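You operate a simulated robot arm through the tools that you are given. There is no shell and no other tool.

Carry out the task below with a simulated robot arm. There is one attempt and no reset: what you move stays moved.

JOB
Mark the blank board with the plate that the white ticket names.
Fine: lock the plate in the holder, ink it, print once; leave the board on the carriage, drawn out.

It is judged by the outcome, as a careful person would: the job done as asked, and still so three seconds after it is handed in. It fails if anything else is knocked over, pushed out of place, dropped, spilled or broken.

ROBOT AND FRAMES
A 7-joint arm with a three-finger gripper, fixed in place. Base frame: the origin is at the foot of the arm, x ahead of it, y to its left, z up; the work surface is at about z = 0.72. Readings come in m, rad, newtons and seconds.
Its first joint turns from -2.897 to 2.897 rad. Payload 2.69 kg.
Tool frame: the origin (TCP) lies between the finger pads and is the grasp point; the fingertips stand 0.03 m ahead of it; z points along the fingers, y is the line along which they close. The gripper opens to 0.128 m. The gripper's body begins 0.117 m behind the TCP.
Orientation is told as [roll, pitch, yaw] about the base's x, y, z axes, in that order, counted from this pose: with the fingers straight down and closing along the base's y, the tool's x points along the base's -x, its y along +y and its z along -z.

CONTROLS
- The arm moves only by the tool apply_moves. Its argument "increments" is a list of rows, each a list of 6 numbers: the shift along the base's x, y, z in m, then the turn, a rotation vector about the base's x, y, z in rad. In form: [[tx, ty, tz, wx, wy, wz], ...]. A call has 1 to 20 rows; each row shifts and turns the commanded pose from where the row before left it. "fingers" is the finger opening in m, from 0 to 0.128, set as the call begins (left out, the last holds). Rows are played at 5 a second. More than 0.05 m and 0.15 rad between two rows, or a gripper value outside its range, and nothing of the call is played. Where a pose cannot be reached the arm comes as near as it can. A force on the tool above 90 N (or 10 N above the force at the start of the call, whichever is more), or a blocked arm, ends the call early, and 0.2 s more pass. The fingers move at their own pace and stop on an object; they squeeze with about 23 N. The grip force told is the motor's: it shows also when the fingers shut on nothing. Time passes only in rows, and 0.2 s behind the last, so rows that do not move let the fingers close. It gives the time, the measured TCP pose, the force on the tool (base axes), the opening and the grip force at its end, in the units of the frame above (readings bear some noise), with the torque about the TCP (base axes, N m) and any sound that the robot's microphone picked up.
- Cameras (640 x 400 px; columns grow to the right, rows downward): "scene" is fixed at [0.0493, 0.65, 1.3738]; the picture's right is [-0.41, -0.91, 0.00], its down [-0.45, 0.20, -0.87] and it looks along [0.80, -0.36, -0.49] (base axes); focal length 263 px, centre (320, 200). "wrist" rides on the gripper at [0.058, 0.054, -0.131] in the tool frame; the picture's right is [-0.68, 0.74, 0.00], its down [-0.62, -0.57, -0.55] and it looks along [-0.40, -0.37, 0.84] (tool axes); focal length 234 px, centre (320, 200). There is no depth. A picture from a camera that has moved, and an enlarged one, comes with that camera's place and axes in the base frame and with its lens.
- capture(camera): a new picture of that camera. It takes no simulated time.
- move_column(by): slides the trunk up (or, below 0, down) by that many m; the arm rides with it, the base frame stays. It gives what a move gives, with no picture.
- enlarge(camera, box): a new picture of the part [left, top, right, bottom] of that camera's present view, enlarged. It takes no simulated time.
- finish_job(): hands the job in; it is judged then, once.

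Nothing tells you positions but the pictures and the camera data. Unless the task says otherwise, let go and move clear before handing in.

The tools are called by a JSON object that holds its "fn" and its "kwargs". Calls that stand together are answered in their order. apply_moves: Moves the arm, as the interface text tells. Its arguments: {"type":"object","properties":{"increments":{"type":"array","items":{"type":"array","items":{"type":"number"}}},"fingers":{"type":"number"}},"required":["increments"]} The other tools are called the same way: move_column (by) slides the trunk up or down; capture (camera) takes a picture; enlarge (camera, box) takes an enlarged picture of a part of a camera's view; finish_job () hands the job in.

At the start:

```text
time: 0.0
ee_pos: [0.6646, 0.1279, 1.3166]
ee_rot: [0.0, 0.002, 0.001]
contact_force: [-0.2, -0.6, 0.0]
torque: [-0.01, 0.0, 0.0]
gripper_width: 0.128
grasp_force: 0.1
trunk travel left (down, up): [-0.15, 0.2]
```

scene: 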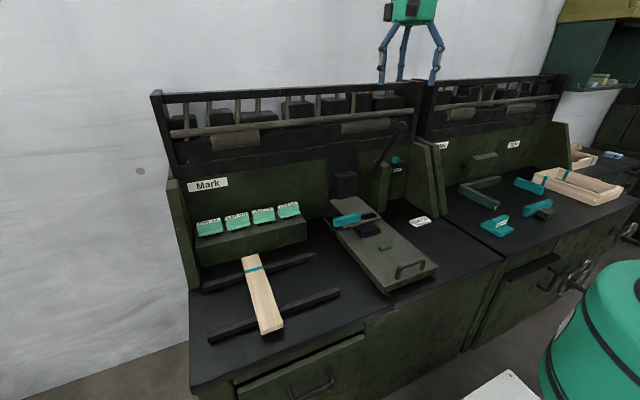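
wrist: 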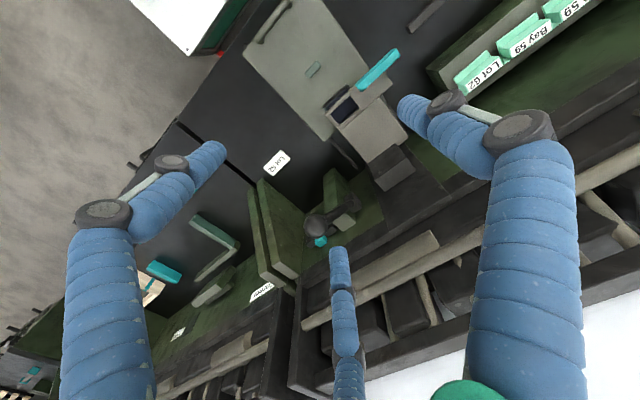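

I see a workbench with a "Mark" station: four teal plates on a shelf, a blank board on two rails, a press with a carriage and lever, and a white ticket near the press. I'll look closer before moving.

{"fn": "enlarge", "kwargs": {"camera": "scene", "box": [180, 170, 320, 258]}}

{"fn": "enlarge", "kwargs": {"camera": "scene", "box": [310, 120, 450, 208]}}

{"fn": "enlarge", "kwargs": {"camera": "scene", "box": [310, 190, 450, 300]}}

{"fn": "enlarge", "kwargs": {"camera": "scene", "box": [430, 130, 640, 260]}}

{"fn": "enlarge", "kwargs": {"camera": "wrist", "box": [240, 0, 440, 200]}}

{"fn": "enlarge", "kwargs": {"camera": "wrist", "box": [400, 0, 640, 150]}}

```text
4.55 times, centred on (250, 214) of scene
camera zoom: at [0.0493, 0.65, 1.3738], right [-0.41, -0.91, 0.0], down [-0.45, 0.2, -0.87], along [0.8, -0.36, -0.49], focal length 1196 px, centre (638, 136)
```

zoom: 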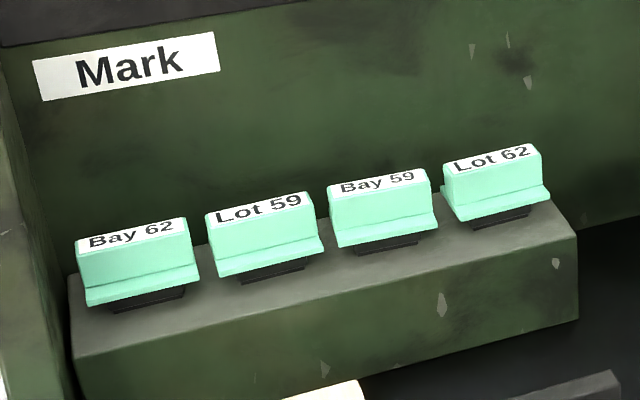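

```text
4.55 times, centred on (380, 164) of scene
camera zoom: at [0.0493, 0.65, 1.3738], right [-0.41, -0.91, 0.0], down [-0.45, 0.2, -0.87], along [0.8, -0.36, -0.49], focal length 1196 px, centre (47, 364)
```

zoom: 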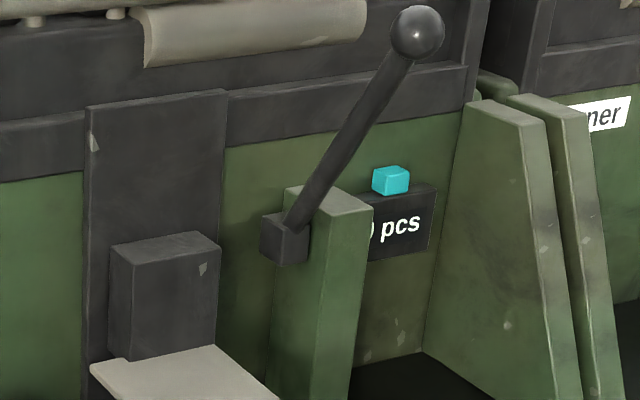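

```text
3.64 times, centred on (380, 245) of scene
camera zoom: at [0.0493, 0.65, 1.3738], right [-0.41, -0.91, 0.0], down [-0.45, 0.2, -0.87], along [0.8, -0.36, -0.49], focal length 957 px, centre (102, 36)
```

zoom: 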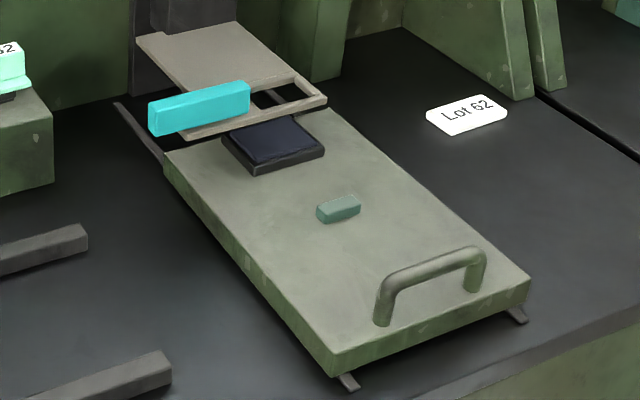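

```text
3.05 times, centred on (535, 195) of scene
camera zoom: at [0.0493, 0.65, 1.3738], right [-0.41, -0.91, 0.0], down [-0.45, 0.2, -0.87], along [0.8, -0.36, -0.49], focal length 802 px, centre (-335, 215)
```

zoom: 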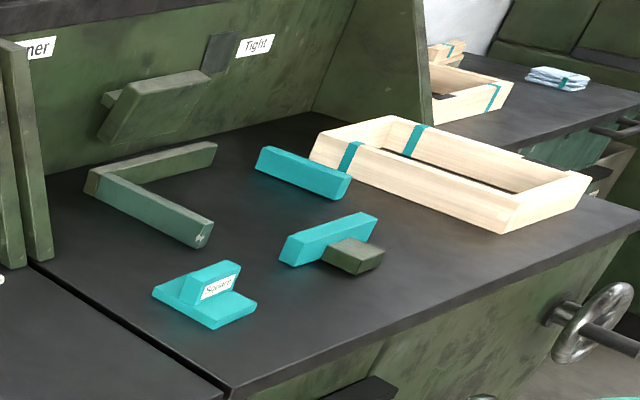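

```text
2.00 times, centred on (340, 100) of wrist
camera zoom: at [0.6067, 0.1821, 1.4462], right [0.68, 0.74, 0.0], down [0.62, -0.57, 0.55], along [0.4, -0.37, -0.84], focal length 468 px, centre (280, 400)
```

zoom: 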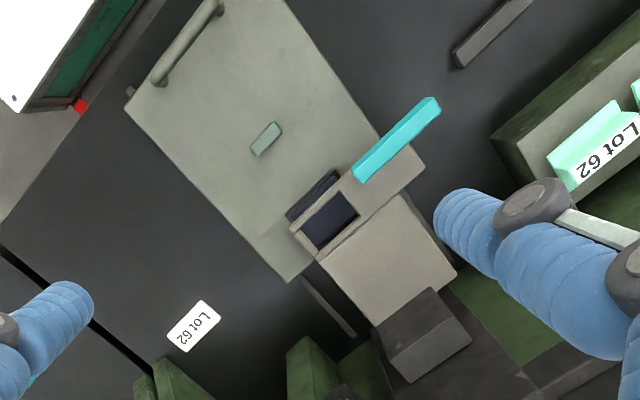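

```text
2.67 times, centred on (520, 75) of wrist
camera zoom: at [0.6067, 0.1821, 1.4462], right [0.68, 0.74, 0.0], down [0.62, -0.57, 0.55], along [0.4, -0.37, -0.84], focal length 624 px, centre (-213, 533)
```

zoom: 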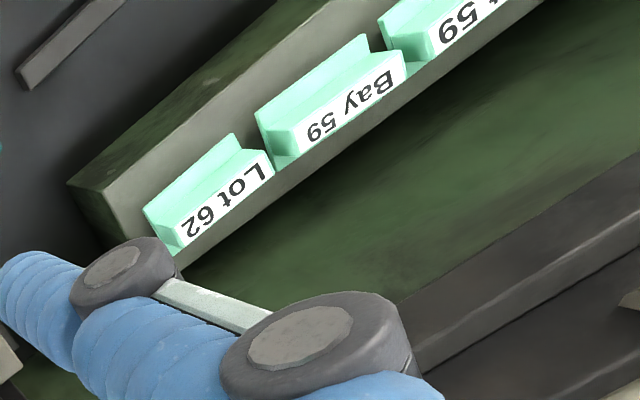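

The ticket reads "Lot 62", which is the rightmost plate on the shelf. I'll study the gripper, the board, the carriage and the press closely before planning the moves.

{"fn": "enlarge", "kwargs": {"camera": "scene", "box": [360, 0, 460, 100]}}

{"fn": "enlarge", "kwargs": {"camera": "scene", "box": [190, 240, 350, 350]}}

{"fn": "enlarge", "kwargs": {"camera": "scene", "box": [325, 160, 395, 240]}}

{"fn": "capture", "kwargs": {"camera": "wrist"}}

```text
4.00 times, centred on (410, 50) of scene
camera zoom: at [0.0493, 0.65, 1.3738], right [-0.41, -0.91, 0.0], down [-0.45, 0.2, -0.87], along [0.8, -0.36, -0.49], focal length 1052 px, centre (-40, 800)
```

zoom: 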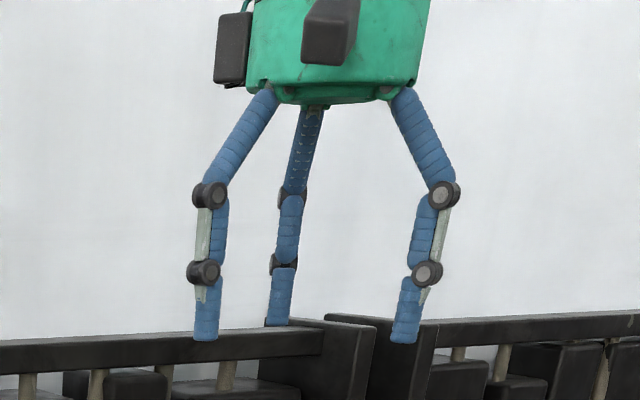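

```text
3.64 times, centred on (270, 295) of scene
camera zoom: at [0.0493, 0.65, 1.3738], right [-0.41, -0.91, 0.0], down [-0.45, 0.2, -0.87], along [0.8, -0.36, -0.49], focal length 957 px, centre (502, -146)
```

zoom: 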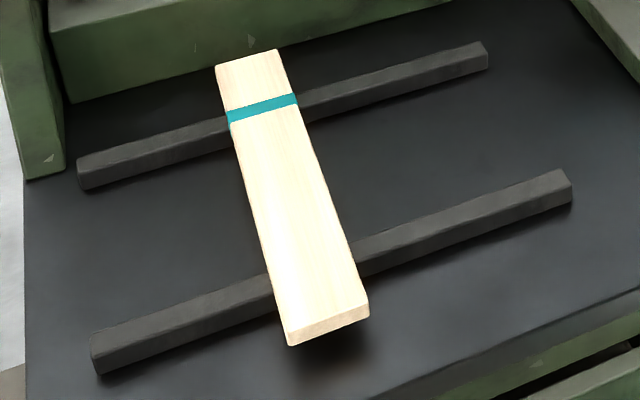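

```text
5.00 times, centred on (360, 200) of scene
camera zoom: at [0.0493, 0.65, 1.3738], right [-0.41, -0.91, 0.0], down [-0.45, 0.2, -0.87], along [0.8, -0.36, -0.49], focal length 1315 px, centre (120, 200)
```

zoom: 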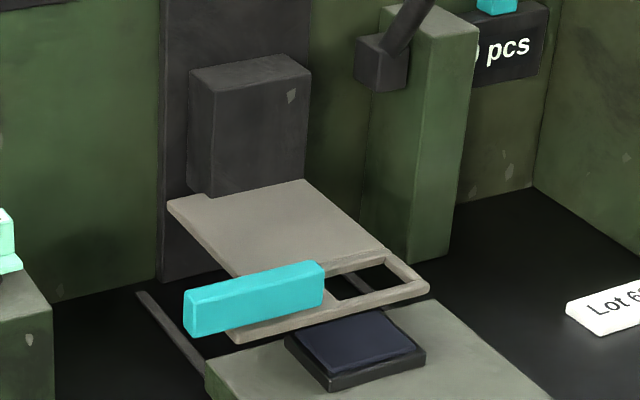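

```text
taken
camera wrist: at [0.6067, 0.1821, 1.4462], right [0.68, 0.74, 0.0], down [0.62, -0.57, 0.55], along [0.4, -0.37, -0.84], focal length 234 px, centre (320, 200)
```

wrist: 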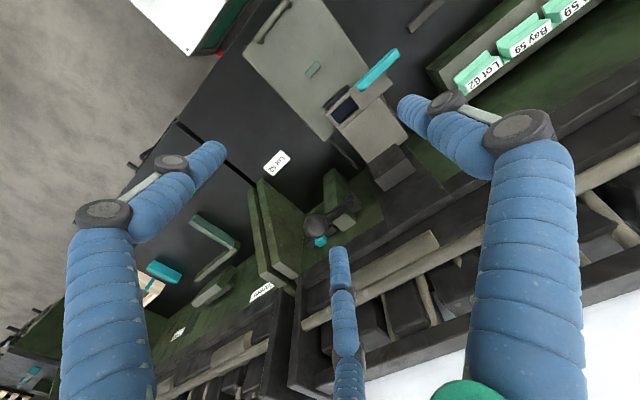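

The gripper is drawn with three legs though it is described as two-fingered, so I'll close and reopen the fingers in free air to see how they really move.

{"fn": "apply_moves", "kwargs": {"increments": [[0, 0, 0, 0, 0, 0], [0, 0, 0, 0, 0, 0], [0, 0, 0, 0, 0, 0]], "fingers": 0.03}}

{"fn": "capture", "kwargs": {"camera": "wrist"}}

{"fn": "enlarge", "kwargs": {"camera": "scene", "box": [360, 0, 460, 100]}}

```text
time: 0.8
ee_pos: [0.665, 0.1293, 1.3162]
ee_rot: [-0.001, 0.0, -0.002]
contact_force: [-0.4, 0.4, 0.3]
torque: [0.01, -0.02, 0.0]
gripper_width: 0.03
grasp_force: 0.2
trunk travel left (down, up): [-0.15, 0.2]
```

```text
taken
camera wrist: at [0.6067, 0.1822, 1.4462], right [0.68, 0.74, 0.0], down [0.62, -0.57, 0.55], along [0.4, -0.37, -0.84], focal length 234 px, centre (320, 200)
```

wrist: 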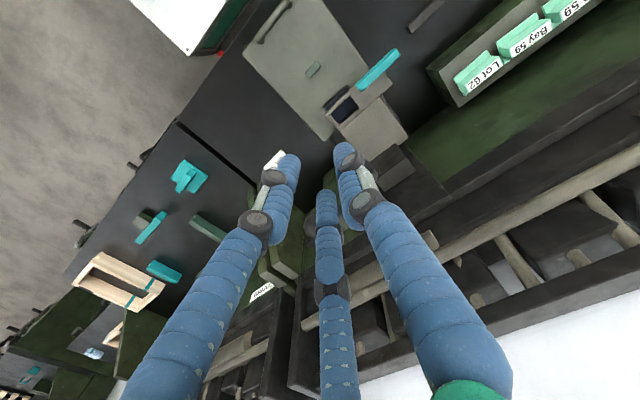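

```text
4.00 times, centred on (410, 50) of scene
camera zoom: at [0.0493, 0.65, 1.3738], right [-0.41, -0.91, 0.0], down [-0.45, 0.2, -0.87], along [0.8, -0.36, -0.49], focal length 1052 px, centre (-40, 800)
```

zoom: 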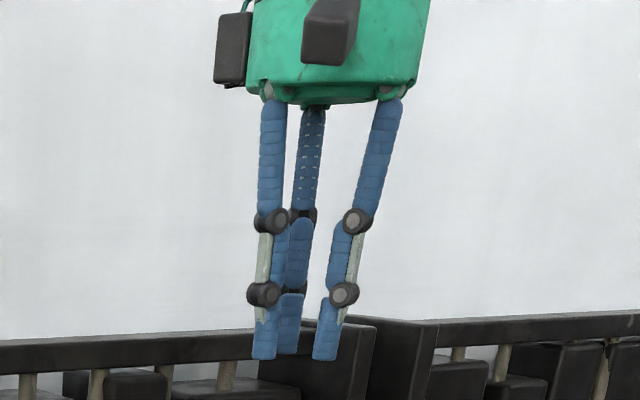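

All three drawn legs close together toward the TCP, so I'll open again and treat the grasp line as y. Next I'll move back and left so the wrist camera can look at the press and plates from closer.

{"fn": "apply_moves", "kwargs": {"increments": [[-0.02, 0.035, -0.02, 0, 0, 0], [-0.02, 0.035, -0.025, 0, 0, 0], [-0.02, 0.035, -0.025, 0, 0, 0], [-0.02, 0.035, -0.025, 0, 0, 0], [-0.02, 0.03, -0.025, 0, 0, 0], [-0.02, 0.03, -0.025, 0, 0, 0], [-0.015, 0.02, -0.02, 0, 0, 0]], "fingers": 0.128}}

{"fn": "capture", "kwargs": {"camera": "wrist"}}

{"fn": "capture", "kwargs": {"camera": "scene"}}

```text
time: 2.4
ee_pos: [0.5299, 0.3503, 1.1498]
ee_rot: [0.0, 0.0, 0.0]
contact_force: [-0.5, 0.7, -0.4]
torque: [-0.02, 0.02, -0.02]
gripper_width: 0.1279
grasp_force: 0.1
trunk travel left (down, up): [-0.15, 0.2]
```

```text
taken
camera wrist: at [0.4722, 0.4032, 1.2803], right [0.68, 0.74, 0.0], down [0.62, -0.57, 0.55], along [0.4, -0.37, -0.84], focal length 234 px, centre (320, 200)
```

wrist: 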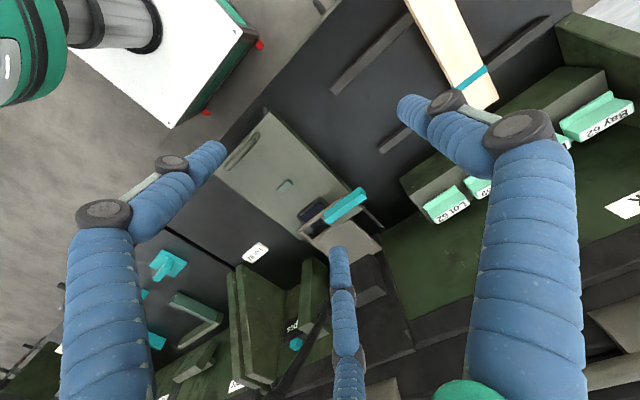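

```text
taken
```

scene: 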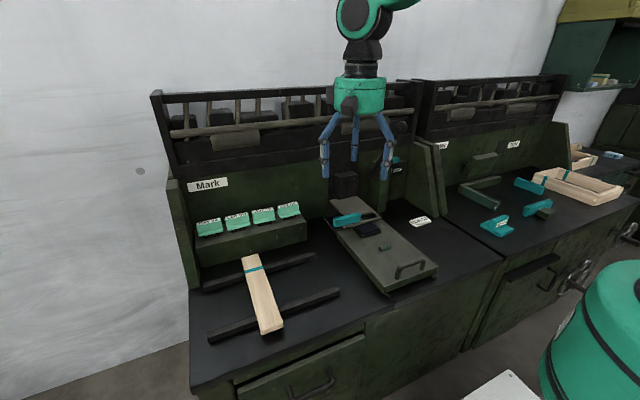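

{"fn": "enlarge", "kwargs": {"camera": "wrist", "box": [210, 100, 400, 260]}}

{"fn": "enlarge", "kwargs": {"camera": "wrist", "box": [290, 170, 400, 260]}}

{"fn": "enlarge", "kwargs": {"camera": "wrist", "box": [390, 60, 530, 240]}}

```text
2.50 times, centred on (305, 180) of wrist
camera zoom: at [0.4722, 0.4032, 1.2803], right [0.68, 0.74, 0.0], down [0.62, -0.57, 0.55], along [0.4, -0.37, -0.84], focal length 585 px, centre (358, 250)
```

zoom: 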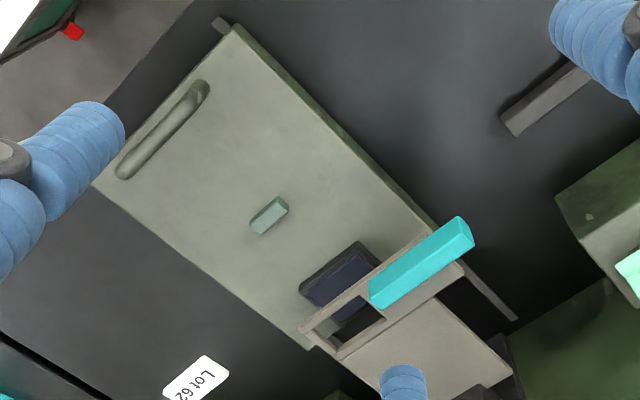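

```text
4.44 times, centred on (345, 215) of wrist
camera zoom: at [0.4722, 0.4032, 1.2803], right [0.68, 0.74, 0.0], down [0.62, -0.57, 0.55], along [0.4, -0.37, -0.84], focal length 1041 px, centre (209, 133)
```

zoom: 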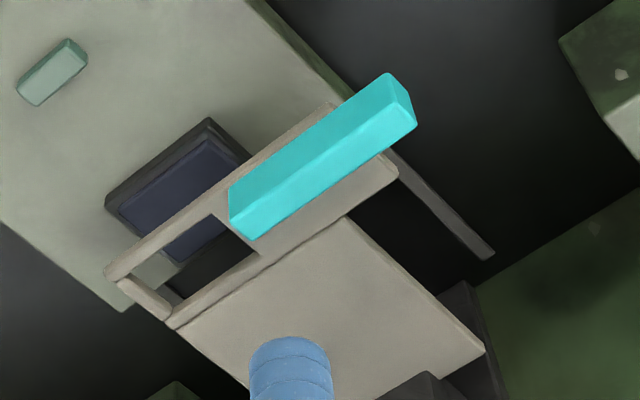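

```text
2.22 times, centred on (460, 150) of wrist
camera zoom: at [0.4722, 0.4032, 1.2803], right [0.68, 0.74, 0.0], down [0.62, -0.57, 0.55], along [0.4, -0.37, -0.84], focal length 520 px, centre (9, 311)
```

zoom: 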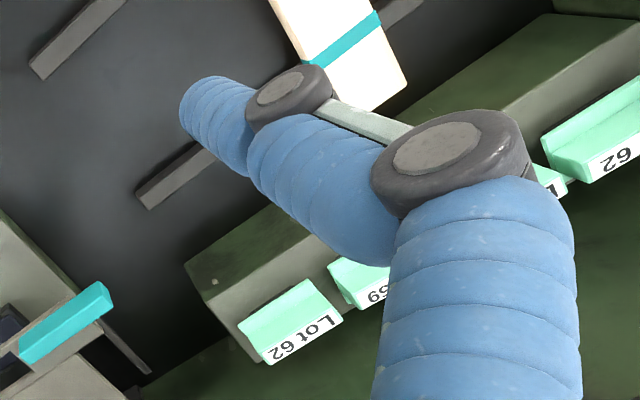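

The holder in front of the press head has an open window on its right half, with a cyan slider beside it that looks like the lock. I'll move closer to see how it works.

{"fn": "apply_moves", "kwargs": {"increments": [[0.022, -0.02, -0.034, 0, 0, 0], [0.022, -0.02, -0.034, 0, 0, 0], [0.022, -0.02, -0.034, 0, 0, 0], [0.022, -0.02, -0.034, 0, 0, 0], [0.022, -0.02, -0.034, 0, 0, 0]]}}

{"fn": "capture", "kwargs": {"camera": "wrist"}}

{"fn": "enlarge", "kwargs": {"camera": "wrist", "box": [220, 60, 400, 250]}}

```text
time: 3.6
ee_pos: [0.6441, 0.2477, 0.9815]
ee_rot: [0.001, -0.001, -0.002]
contact_force: [0.1, 0.0, 0.2]
torque: [-0.01, -0.05, 0.03]
gripper_width: 0.1279
grasp_force: 0.0
trunk travel left (down, up): [-0.15, 0.2]
```

```text
taken
camera wrist: at [0.5857, 0.3017, 1.1112], right [0.68, 0.74, 0.0], down [0.61, -0.57, 0.55], along [0.4, -0.37, -0.84], focal length 234 px, centre (320, 200)
```

wrist: 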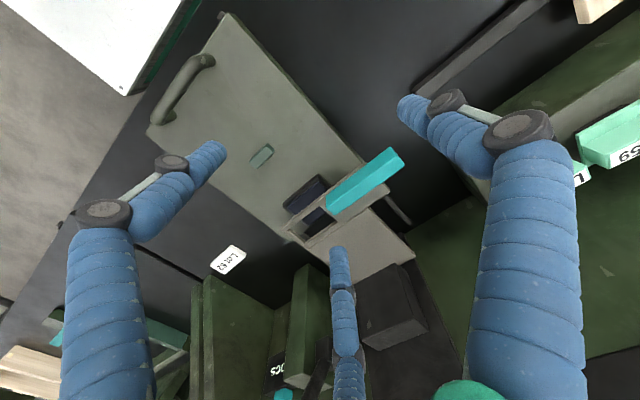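

```text
2.11 times, centred on (310, 155) of wrist
camera zoom: at [0.5857, 0.3017, 1.1112], right [0.68, 0.74, 0.0], down [0.61, -0.57, 0.55], along [0.4, -0.37, -0.84], focal length 493 px, centre (341, 295)
```

zoom: 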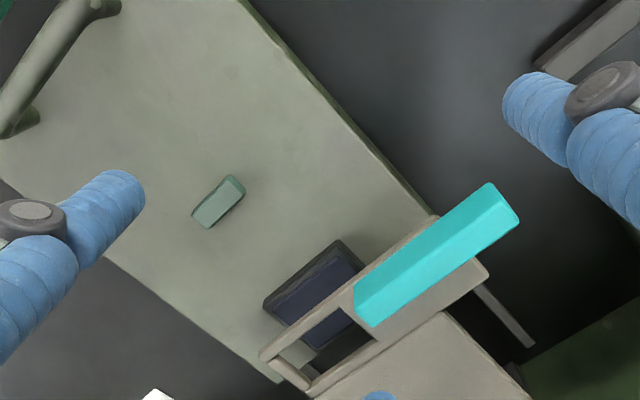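

{"fn": "enlarge", "kwargs": {"camera": "wrist", "box": [270, 135, 430, 265]}}

{"fn": "enlarge", "kwargs": {"camera": "wrist", "box": [240, 240, 440, 400]}}

```text
3.08 times, centred on (350, 200) of wrist
camera zoom: at [0.5857, 0.3017, 1.1112], right [0.68, 0.74, 0.0], down [0.61, -0.57, 0.55], along [0.4, -0.37, -0.84], focal length 720 px, centre (228, 200)
```

zoom: 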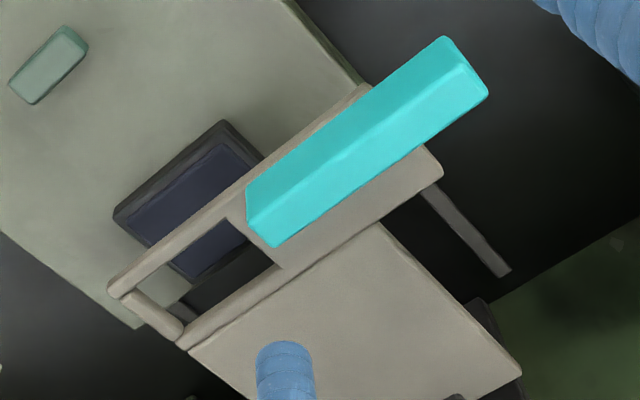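

```text
2.50 times, centred on (340, 320) of wrist
camera zoom: at [0.5857, 0.3017, 1.1112], right [0.68, 0.74, 0.0], down [0.61, -0.57, 0.55], along [0.4, -0.37, -0.84], focal length 585 px, centre (270, -100)
```

zoom: 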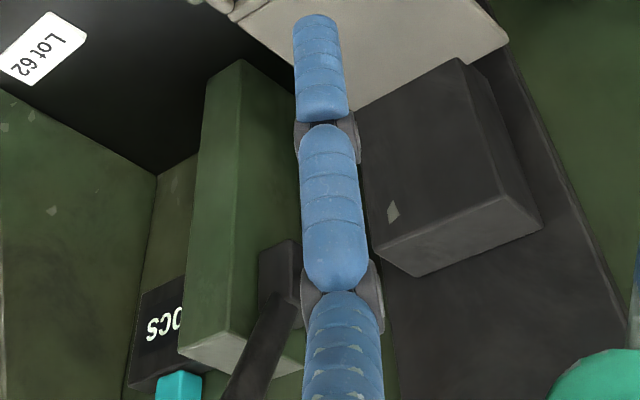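

I put the holder's front frame at about x 0.72–0.78, y 0.087–0.257, z≈0.817, with the window at y 0.10–0.165. I'll tilt the tool for a flatter look at the holder and cyan bar from the left front.

{"fn": "apply_moves", "kwargs": {"increments": [[-0.008, 0.0152, -0.01, -0.0816, -0.0888, 0], [-0.008, 0.0152, -0.01, -0.0816, -0.0888, 0], [-0.008, 0.0152, -0.01, -0.0816, -0.0888, 0], [-0.008, 0.0152, -0.01, -0.0816, -0.0888, 0], [-0.008, 0.0152, -0.01, -0.0816, -0.0888, 0]]}}

{"fn": "capture", "kwargs": {"camera": "wrist"}}

{"fn": "enlarge", "kwargs": {"camera": "wrist", "box": [230, 80, 430, 260]}}

```text
time: 4.8
ee_pos: [0.6016, 0.3247, 0.9324]
ee_rot: [-0.437, -0.432, 0.098]
contact_force: [0.6, 0.7, 0.3]
torque: [0.04, 0.05, -0.01]
gripper_width: 0.1281
grasp_force: 0.1
trunk travel left (down, up): [-0.15, 0.2]
```

```text
taken
camera wrist: at [0.4986, 0.4191, 0.9943], right [0.68, 0.74, 0.0], down [0.28, -0.26, 0.93], along [0.68, -0.63, -0.38], focal length 234 px, centre (320, 200)
```

wrist: 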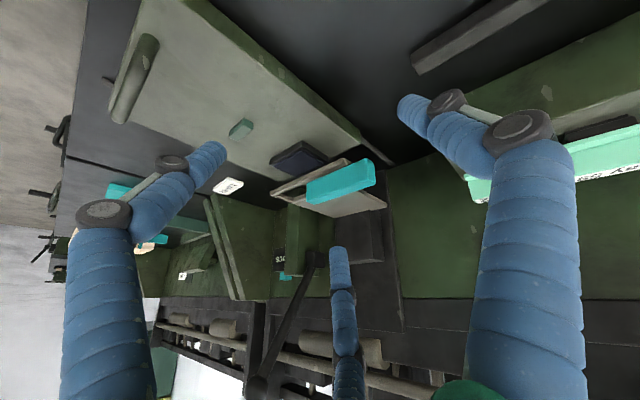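

```text
2.22 times, centred on (330, 170) of wrist
camera zoom: at [0.4986, 0.4191, 0.9943], right [0.68, 0.74, 0.0], down [0.28, -0.26, 0.93], along [0.68, -0.63, -0.38], focal length 520 px, centre (298, 267)
```

zoom: 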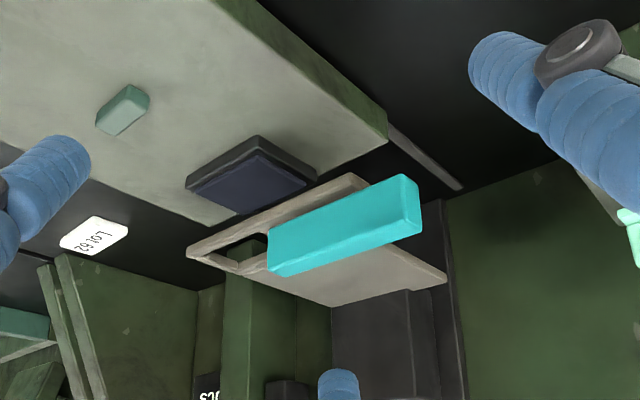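

{"fn": "enlarge", "kwargs": {"camera": "wrist", "box": [255, 135, 395, 225]}}

{"fn": "enlarge", "kwargs": {"camera": "wrist", "box": [200, 180, 420, 400]}}

{"fn": "enlarge", "kwargs": {"camera": "wrist", "box": [440, 100, 640, 230]}}

```text
4.44 times, centred on (325, 180) of wrist
camera zoom: at [0.4986, 0.4191, 0.9943], right [0.68, 0.74, 0.0], down [0.28, -0.26, 0.93], along [0.68, -0.63, -0.38], focal length 1041 px, centre (298, 289)
```

zoom: 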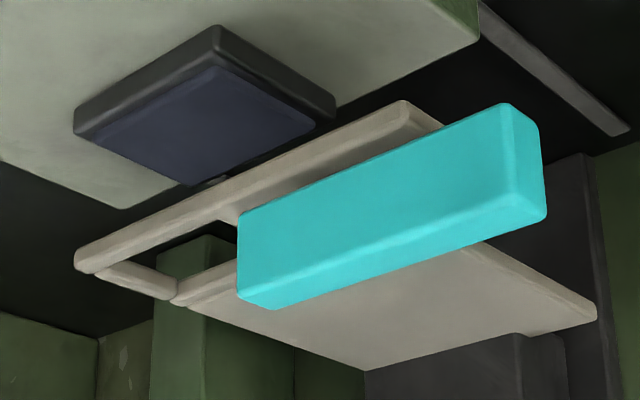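

```text
1.82 times, centred on (310, 290) of wrist
camera zoom: at [0.4986, 0.4191, 0.9943], right [0.68, 0.74, 0.0], down [0.28, -0.26, 0.93], along [0.68, -0.63, -0.38], focal length 426 px, centre (338, 36)
```

zoom: 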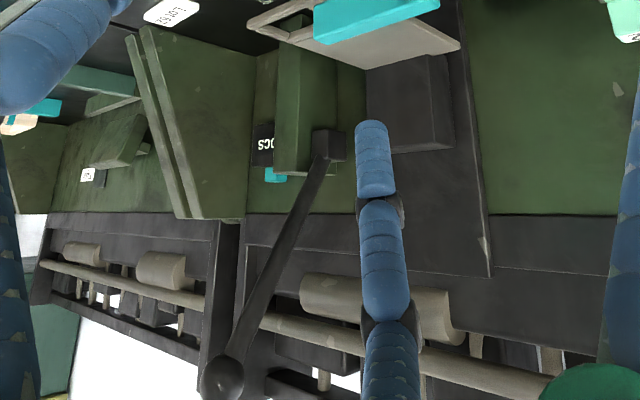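

```text
3.08 times, centred on (540, 165) of wrist
camera zoom: at [0.4986, 0.4191, 0.9943], right [0.68, 0.74, 0.0], down [0.28, -0.26, 0.93], along [0.68, -0.63, -0.38], focal length 720 px, centre (-357, 308)
```

zoom: 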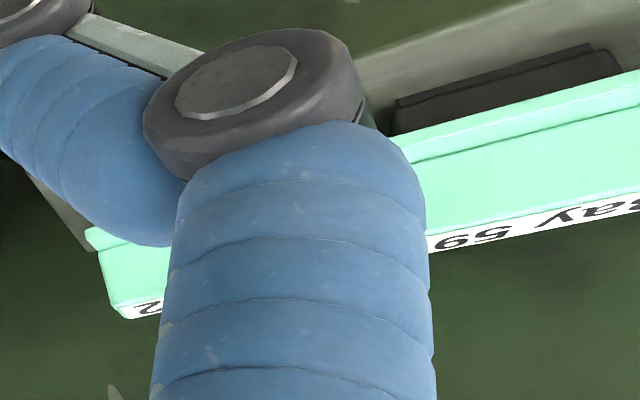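

{"fn": "enlarge", "kwargs": {"camera": "scene", "box": [140, 75, 300, 195]}}

{"fn": "enlarge", "kwargs": {"camera": "scene", "box": [280, 75, 460, 195]}}

{"fn": "enlarge", "kwargs": {"camera": "scene", "box": [160, 170, 330, 300]}}

```text
3.33 times, centred on (220, 135) of scene
camera zoom: at [0.0493, 0.65, 1.3738], right [-0.41, -0.91, 0.0], down [-0.45, 0.2, -0.87], along [0.8, -0.36, -0.49], focal length 877 px, centre (653, 417)
```

zoom: 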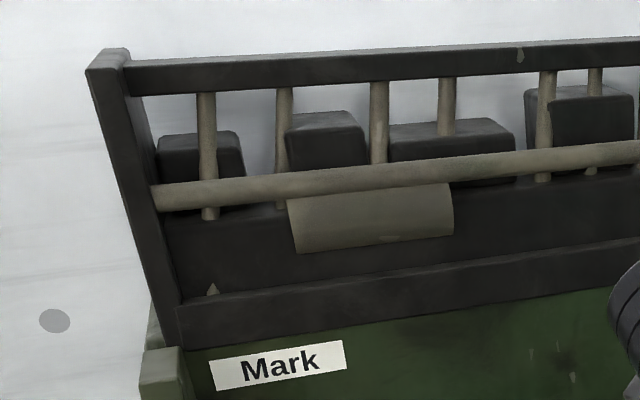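

```text
3.33 times, centred on (370, 135) of scene
camera zoom: at [0.0493, 0.65, 1.3738], right [-0.41, -0.91, 0.0], down [-0.45, 0.2, -0.87], along [0.8, -0.36, -0.49], focal length 877 px, centre (153, 417)
```

zoom: 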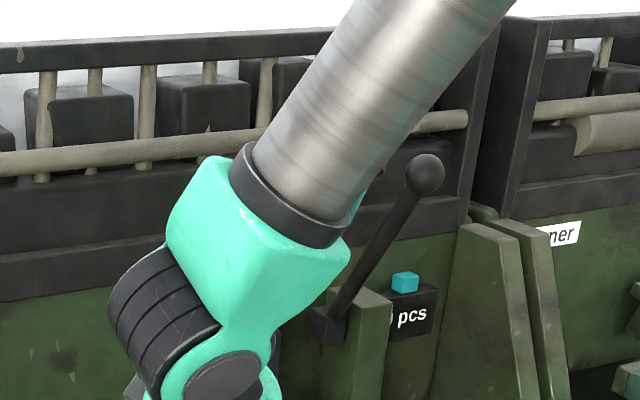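

```text
3.08 times, centred on (245, 235) of scene
camera zoom: at [0.0493, 0.65, 1.3738], right [-0.41, -0.91, 0.0], down [-0.45, 0.2, -0.87], along [0.8, -0.36, -0.49], focal length 809 px, centre (551, 92)
```

zoom: 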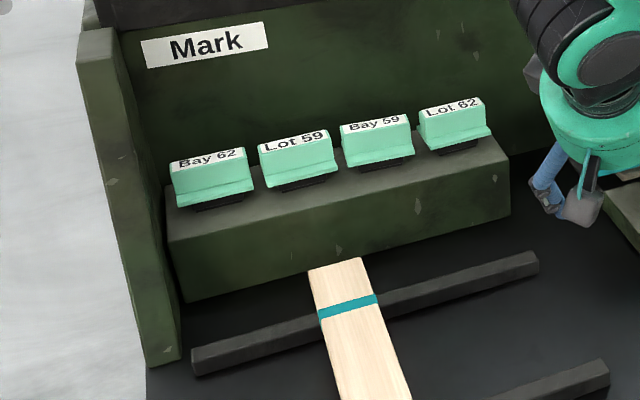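

The slider is a solid cyan block on the holder's left. Now I'll straighten the tool, turn it 90° and inspect the Lot 62 plate and its clearance to the back wall.

{"fn": "apply_moves", "kwargs": {"increments": [[0, 0, 0.02, 0.0816, 0.0888, 0], [0, 0, 0.02, 0.0816, 0.0888, 0], [0, 0, 0.02, 0.0816, 0.0888, 0], [0, 0, 0.02, 0.0816, 0.0888, 0], [0, 0, 0.02, 0.0816, 0.0888, 0], [0.01, 0, 0, 0, 0, 0.1428], [0.015, 0, 0, 0, 0, 0.1428], [0.015, 0, 0, 0, 0, 0.1428], [0.015, 0, 0, 0, 0, 0.1428], [0.015, 0, 0, 0, 0, 0.1428], [0.015, 0, 0, 0, 0, 0.1428], [0.015, 0, 0, 0, 0, 0.1428], [0.02, 0, 0, 0, 0, 0.1428], [0.02, 0, 0, 0, 0, 0.1428], [0.02, 0, 0, 0, 0, 0.1428], [0.02, 0, 0, 0, 0, 0.1428]]}}

{"fn": "capture", "kwargs": {"camera": "wrist"}}

{"fn": "capture", "kwargs": {"camera": "scene"}}

```text
time: 8.2
ee_pos: [0.782, 0.3243, 1.0325]
ee_rot: [0.0, 0.0, 1.57]
contact_force: [-0.4, -0.4, 0.1]
torque: [-0.01, -0.01, -0.03]
gripper_width: 0.128
grasp_force: 0.1
trunk travel left (down, up): [-0.15, 0.2]
```

```text
taken
camera wrist: at [0.7277, 0.2661, 1.1622], right [-0.74, 0.68, 0.0], down [0.57, 0.62, 0.55], along [0.37, 0.4, -0.84], focal length 234 px, centre (320, 200)
```

wrist: 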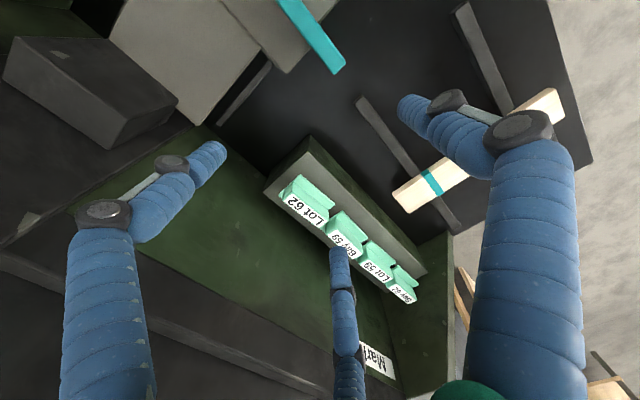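

```text
taken
```

scene: 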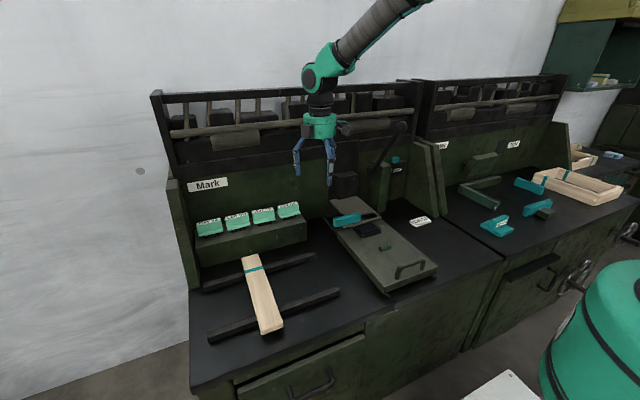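

{"fn": "enlarge", "kwargs": {"camera": "wrist", "box": [250, 120, 400, 270]}}

{"fn": "enlarge", "kwargs": {"camera": "wrist", "box": [260, 160, 350, 250]}}

{"fn": "enlarge", "kwargs": {"camera": "wrist", "box": [340, 0, 580, 240]}}

{"fn": "enlarge", "kwargs": {"camera": "wrist", "box": [0, 0, 360, 220]}}

```text
2.67 times, centred on (325, 195) of wrist
camera zoom: at [0.7277, 0.2661, 1.1622], right [-0.74, 0.68, 0.0], down [0.57, 0.62, 0.55], along [0.37, 0.4, -0.84], focal length 624 px, centre (307, 213)
```

zoom: 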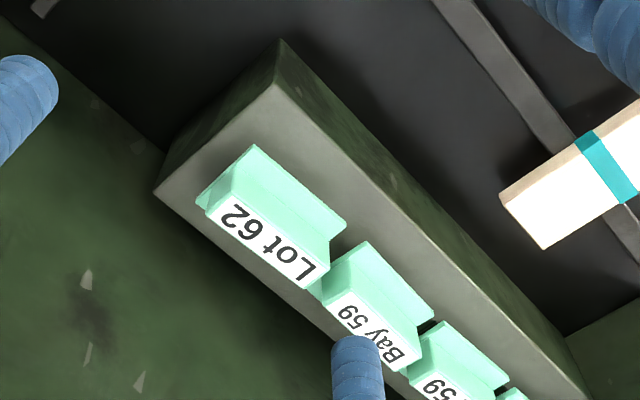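

```text
4.44 times, centred on (305, 205) of wrist
camera zoom: at [0.7277, 0.2661, 1.1622], right [-0.74, 0.68, 0.0], down [0.57, 0.62, 0.55], along [0.37, 0.4, -0.84], focal length 1041 px, centre (387, 178)
```

zoom: 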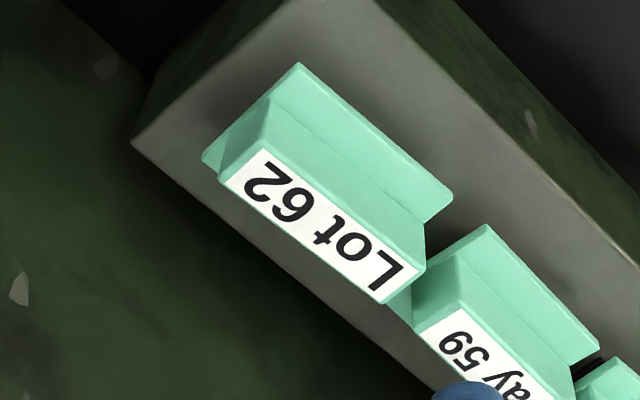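

```text
1.67 times, centred on (460, 120) of wrist
camera zoom: at [0.7277, 0.2661, 1.1622], right [-0.74, 0.68, 0.0], down [0.57, 0.62, 0.55], along [0.37, 0.4, -0.84], focal length 390 px, centre (87, 333)
```

zoom: 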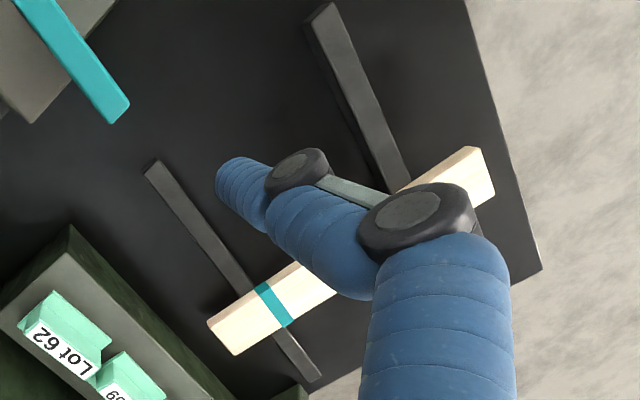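

```text
1.78 times, centred on (180, 110) of wrist
camera zoom: at [0.7277, 0.2661, 1.1622], right [-0.74, 0.68, 0.0], down [0.57, 0.62, 0.55], along [0.37, 0.4, -0.84], focal length 416 px, centre (569, 360)
```

zoom: 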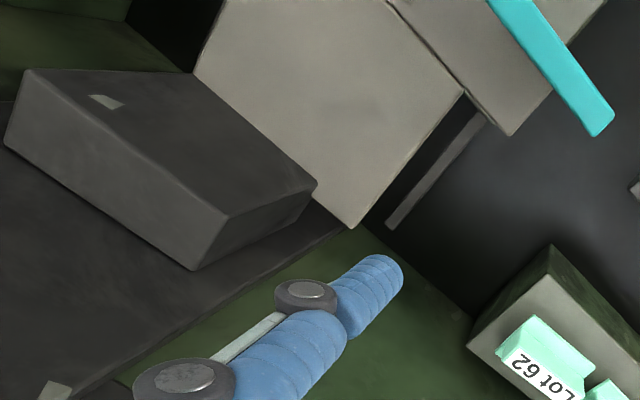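

The plate has a 0.06×0.08 flange, an upright label block about 0.02 thick (top z≈0.862) and a dark die underneath. I'm checking how much room there is behind it at the wall and at the rack lip above.

{"fn": "enlarge", "kwargs": {"camera": "wrist", "box": [120, 180, 400, 400]}}

{"fn": "enlarge", "kwargs": {"camera": "scene", "box": [240, 130, 340, 220]}}

```text
1.82 times, centred on (260, 290) of wrist
camera zoom: at [0.7277, 0.2661, 1.1622], right [-0.74, 0.68, 0.0], down [0.57, 0.62, 0.55], along [0.37, 0.4, -0.84], focal length 426 px, centre (429, 36)
```

zoom: 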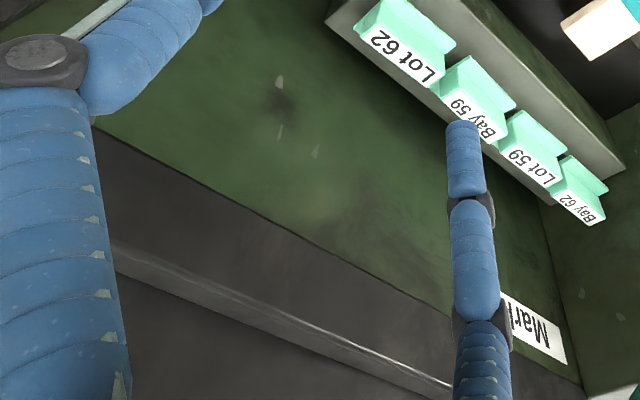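

```text
4.44 times, centred on (290, 175) of scene
camera zoom: at [0.0493, 0.65, 1.3738], right [-0.41, -0.91, 0.0], down [-0.45, 0.2, -0.87], along [0.8, -0.36, -0.49], focal length 1169 px, centre (453, 311)
```

zoom: 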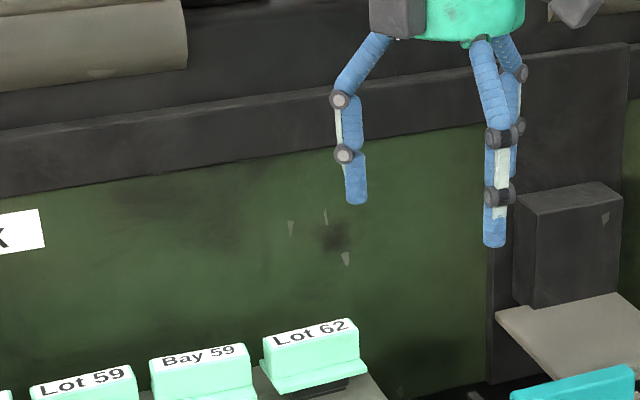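

The wall is at x≈0.965 and the rack lip is about flush with it, so a grasp with the fingers closing along x just fits. I'll narrow the fingers and move above the plate.

{"fn": "apply_moves", "kwargs": {"increments": [[0.0, 0.0, 0.0, 0, 0, 0], [0.027, 0.021, -0.0, 0, 0, 0], [0.027, 0.021, -0.01, 0, 0, 0], [0.027, 0.021, -0.01, 0, 0, 0], [0.0285, 0.0202, -0.0175, 0, 0, 0]], "fingers": 0.06}}

{"fn": "capture", "kwargs": {"camera": "wrist"}}

{"fn": "capture", "kwargs": {"camera": "scene"}}

{"fn": "enlarge", "kwargs": {"camera": "scene", "box": [220, 100, 360, 240]}}

```text
time: 9.4
ee_pos: [0.8874, 0.4069, 0.992]
ee_rot: [0.0, 0.0, 1.568]
contact_force: [-0.2, -0.9, 0.6]
torque: [0.01, -0.04, 0.0]
gripper_width: 0.0602
grasp_force: 0.0
trunk travel left (down, up): [-0.15, 0.2]
```

```text
taken
camera wrist: at [0.8333, 0.3497, 1.1224], right [-0.74, 0.68, 0.0], down [0.57, 0.62, 0.55], along [0.37, 0.4, -0.84], focal length 234 px, centre (320, 200)
```

wrist: 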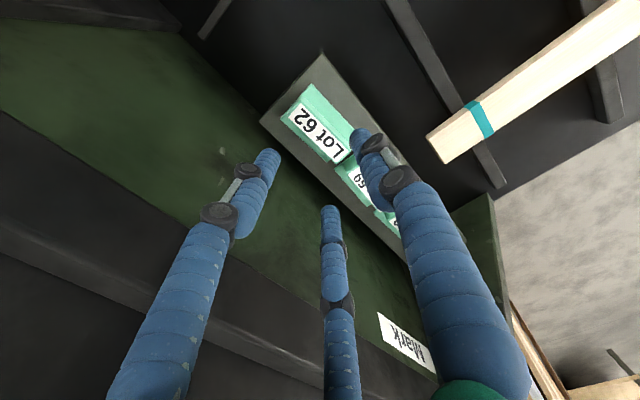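

```text
taken
```

scene: 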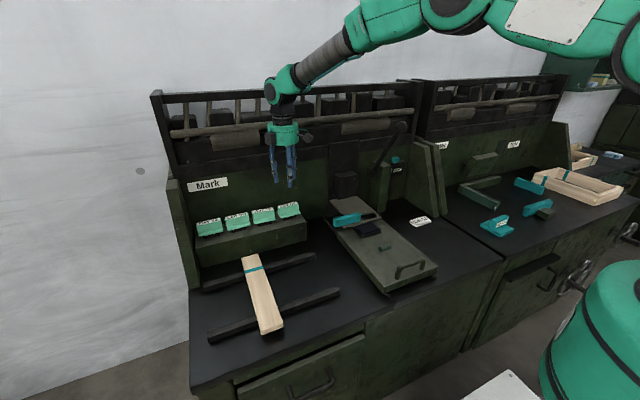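

```text
2.86 times, centred on (290, 170) of scene
camera zoom: at [0.0493, 0.65, 1.3738], right [-0.41, -0.91, 0.0], down [-0.45, 0.2, -0.87], along [0.8, -0.36, -0.49], focal length 752 px, centre (406, 286)
```

zoom: 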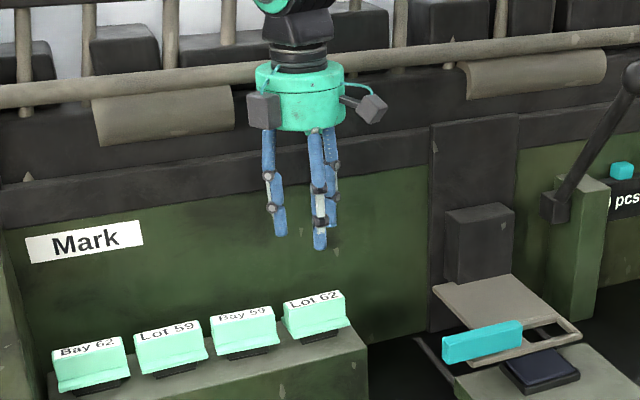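

{"fn": "apply_moves", "kwargs": {"increments": [[0, 0, 0, 0, 0, 0], [0, 0, 0, 0, 0, 0]]}}

{"fn": "enlarge", "kwargs": {"camera": "wrist", "box": [260, 60, 400, 200]}}

```text
time: 10.0
ee_pos: [0.8874, 0.4069, 0.9925]
ee_rot: [0.0, -0.001, 1.568]
contact_force: [-0.7, -0.1, 0.3]
torque: [0.0, -0.01, 0.0]
gripper_width: 0.0599
grasp_force: 0.0
trunk travel left (down, up): [-0.15, 0.2]
```

```text
2.86 times, centred on (330, 130) of wrist
camera zoom: at [0.8334, 0.3494, 1.1224], right [-0.74, 0.68, 0.0], down [0.57, 0.62, 0.55], along [0.37, 0.4, -0.84], focal length 669 px, centre (291, 400)
```

zoom: 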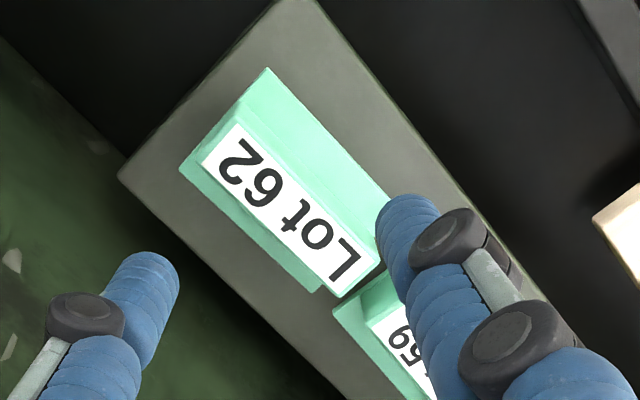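

The plate's label centre is at about (0.890, 0.4095) and it sits almost square to the base axes. I'll descend with a 0.045 opening, stopping above the flange.

{"fn": "apply_moves", "kwargs": {"increments": [[0.0026, 0.0026, 0.0, 0, 0, 0], [0, 0, -0.025, 0, 0, 0], [0, 0, -0.025, 0, 0, 0], [0, 0, -0.025, 0, 0, 0], [0, 0, -0.02, 0, 0, 0]], "fingers": 0.045}}

{"fn": "capture", "kwargs": {"camera": "wrist"}}

{"fn": "enlarge", "kwargs": {"camera": "scene", "box": [240, 150, 340, 240]}}

```text
time: 11.2
ee_pos: [0.8952, 0.4107, 0.8983]
ee_rot: [-0.002, 0.001, 1.569]
contact_force: [0.6, 0.9, 0.7]
torque: [-0.03, -0.02, 0.02]
gripper_width: 0.0451
grasp_force: 0.0
trunk travel left (down, up): [-0.15, 0.2]
```

```text
taken
camera wrist: at [0.8404, 0.3509, 1.0291], right [-0.74, 0.68, 0.0], down [0.57, 0.62, 0.55], along [0.37, 0.4, -0.84], focal length 234 px, centre (320, 200)
```

wrist: 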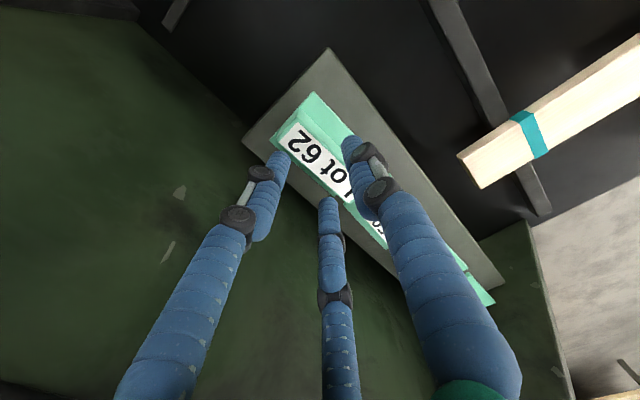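

```text
4.44 times, centred on (290, 195) of scene
camera zoom: at [0.0493, 0.65, 1.3738], right [-0.41, -0.91, 0.0], down [-0.45, 0.2, -0.87], along [0.8, -0.36, -0.49], focal length 1169 px, centre (453, 222)
```

zoom: 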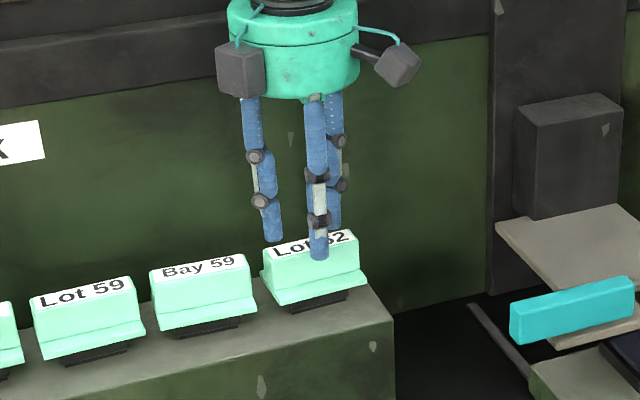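

{"fn": "enlarge", "kwargs": {"camera": "wrist", "box": [250, 70, 410, 230]}}

```text
2.50 times, centred on (330, 150) of wrist
camera zoom: at [0.8404, 0.3509, 1.0291], right [-0.74, 0.68, 0.0], down [0.57, 0.62, 0.55], along [0.37, 0.4, -0.84], focal length 585 px, centre (295, 325)
```

zoom: 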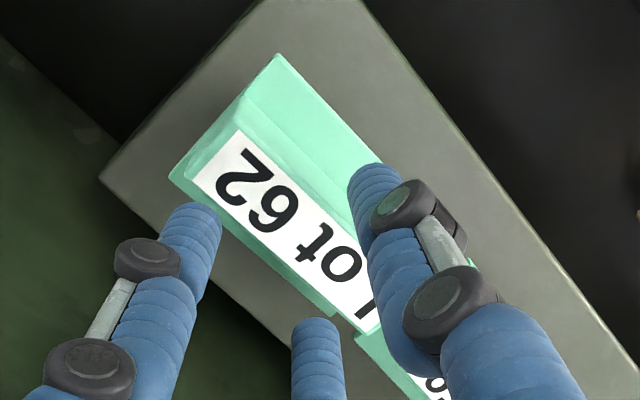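

{"fn": "apply_moves", "kwargs": {"increments": [[-0.004, 0.001, 0, 0, 0, 0], [0, 0, -0.01, 0, 0, 0], [0, 0, -0.01, 0, 0, 0], [0, 0, 0, 0, 0, 0]]}}

{"fn": "enlarge", "kwargs": {"camera": "wrist", "box": [230, 70, 420, 230]}}

{"fn": "enlarge", "kwargs": {"camera": "scene", "box": [255, 170, 325, 240]}}

```text
time: 12.2
ee_pos: [0.8862, 0.4096, 0.8731]
ee_rot: [0.005, 0.003, 1.567]
contact_force: [0.7, 0.8, 0.4]
torque: [0.06, 0.07, 0.01]
gripper_width: 0.0452
grasp_force: 0.1
trunk travel left (down, up): [-0.15, 0.2]
```

```text
2.50 times, centred on (325, 150) of wrist
camera zoom: at [0.8336, 0.351, 1.0035], right [-0.74, 0.68, 0.0], down [0.57, 0.62, 0.54], along [0.37, 0.4, -0.84], focal length 585 px, centre (308, 325)
```

zoom: 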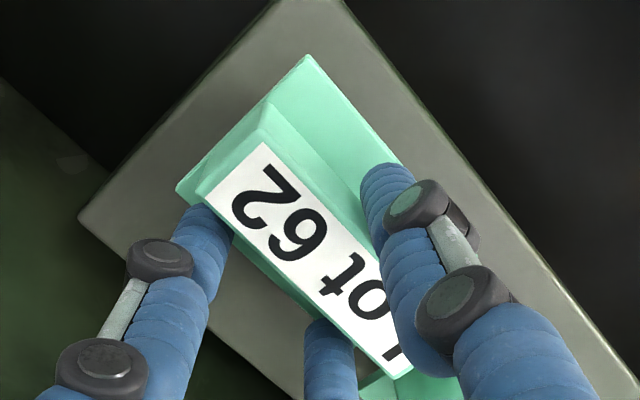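

```text
5.71 times, centred on (290, 205) of scene
camera zoom: at [0.0493, 0.65, 1.3738], right [-0.41, -0.91, 0.0], down [-0.45, 0.2, -0.87], along [0.8, -0.36, -0.49], focal length 1503 px, centre (491, 171)
```

zoom: 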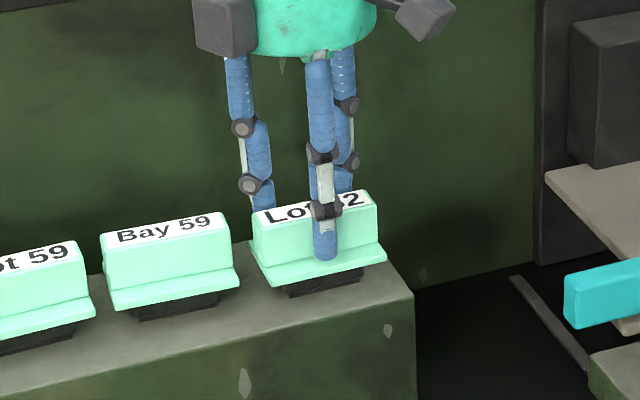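

{"fn": "apply_moves", "kwargs": {"increments": [[0.003, 0.001, 0, 0, 0, 0], [0, 0, 0, 0, 0, 0]]}}

```text
time: 12.8
ee_pos: [0.8929, 0.4113, 0.8773]
ee_rot: [0.0, 0.001, 1.569]
contact_force: [-1.0, 0.1, -0.8]
torque: [-0.01, 0.05, -0.02]
gripper_width: 0.0457
grasp_force: 0.1
trunk travel left (down, up): [-0.15, 0.2]
```

The fingertips are above the flange and straddle the label block, so I'm closing on the plate.

{"fn": "apply_moves", "kwargs": {"increments": [[0, 0, 0, 0, 0, 0], [0, 0, 0, 0, 0, 0], [0, 0, 0, 0, 0, 0], [0, 0, 0, 0, 0, 0]], "fingers": 0.0}}

{"fn": "enlarge", "kwargs": {"camera": "wrist", "box": [230, 70, 420, 230]}}

{"fn": "enlarge", "kwargs": {"camera": "scene", "box": [255, 170, 325, 240]}}

```text
time: 13.8
ee_pos: [0.8933, 0.4114, 0.8781]
ee_rot: [0.0, 0.001, 1.569]
contact_force: [1.6, -0.8, 0.1]
torque: [-0.03, -0.02, 0.02]
gripper_width: 0.0364
grasp_force: 23.3
trunk travel left (down, up): [-0.15, 0.2]
```

```text
2.50 times, centred on (325, 150) of wrist
camera zoom: at [0.8386, 0.3528, 1.0078], right [-0.74, 0.68, 0.0], down [0.57, 0.62, 0.55], along [0.37, 0.4, -0.84], focal length 585 px, centre (308, 325)
```

zoom: 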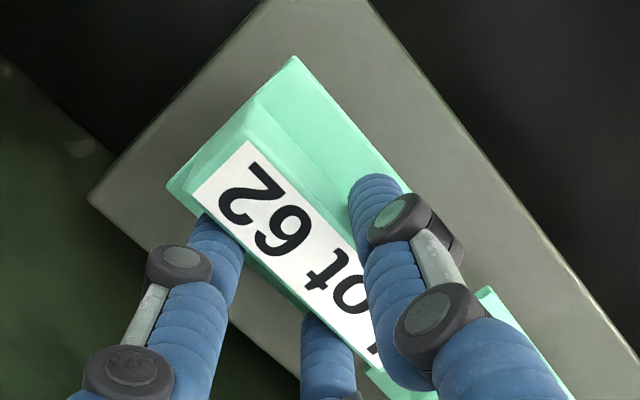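

```text
5.71 times, centred on (290, 205) of scene
camera zoom: at [0.0493, 0.65, 1.3738], right [-0.41, -0.91, 0.0], down [-0.45, 0.2, -0.87], along [0.8, -0.36, -0.49], focal length 1503 px, centre (491, 171)
```

zoom: 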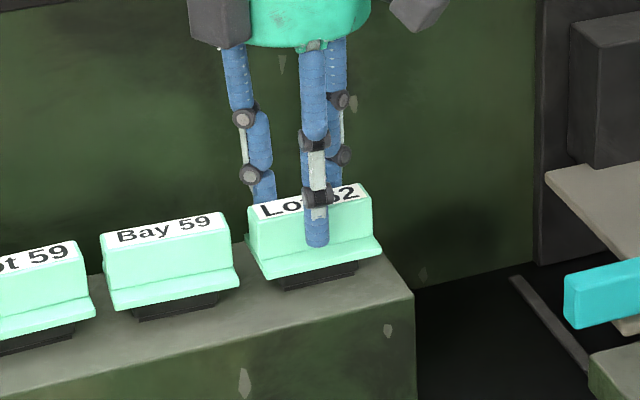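

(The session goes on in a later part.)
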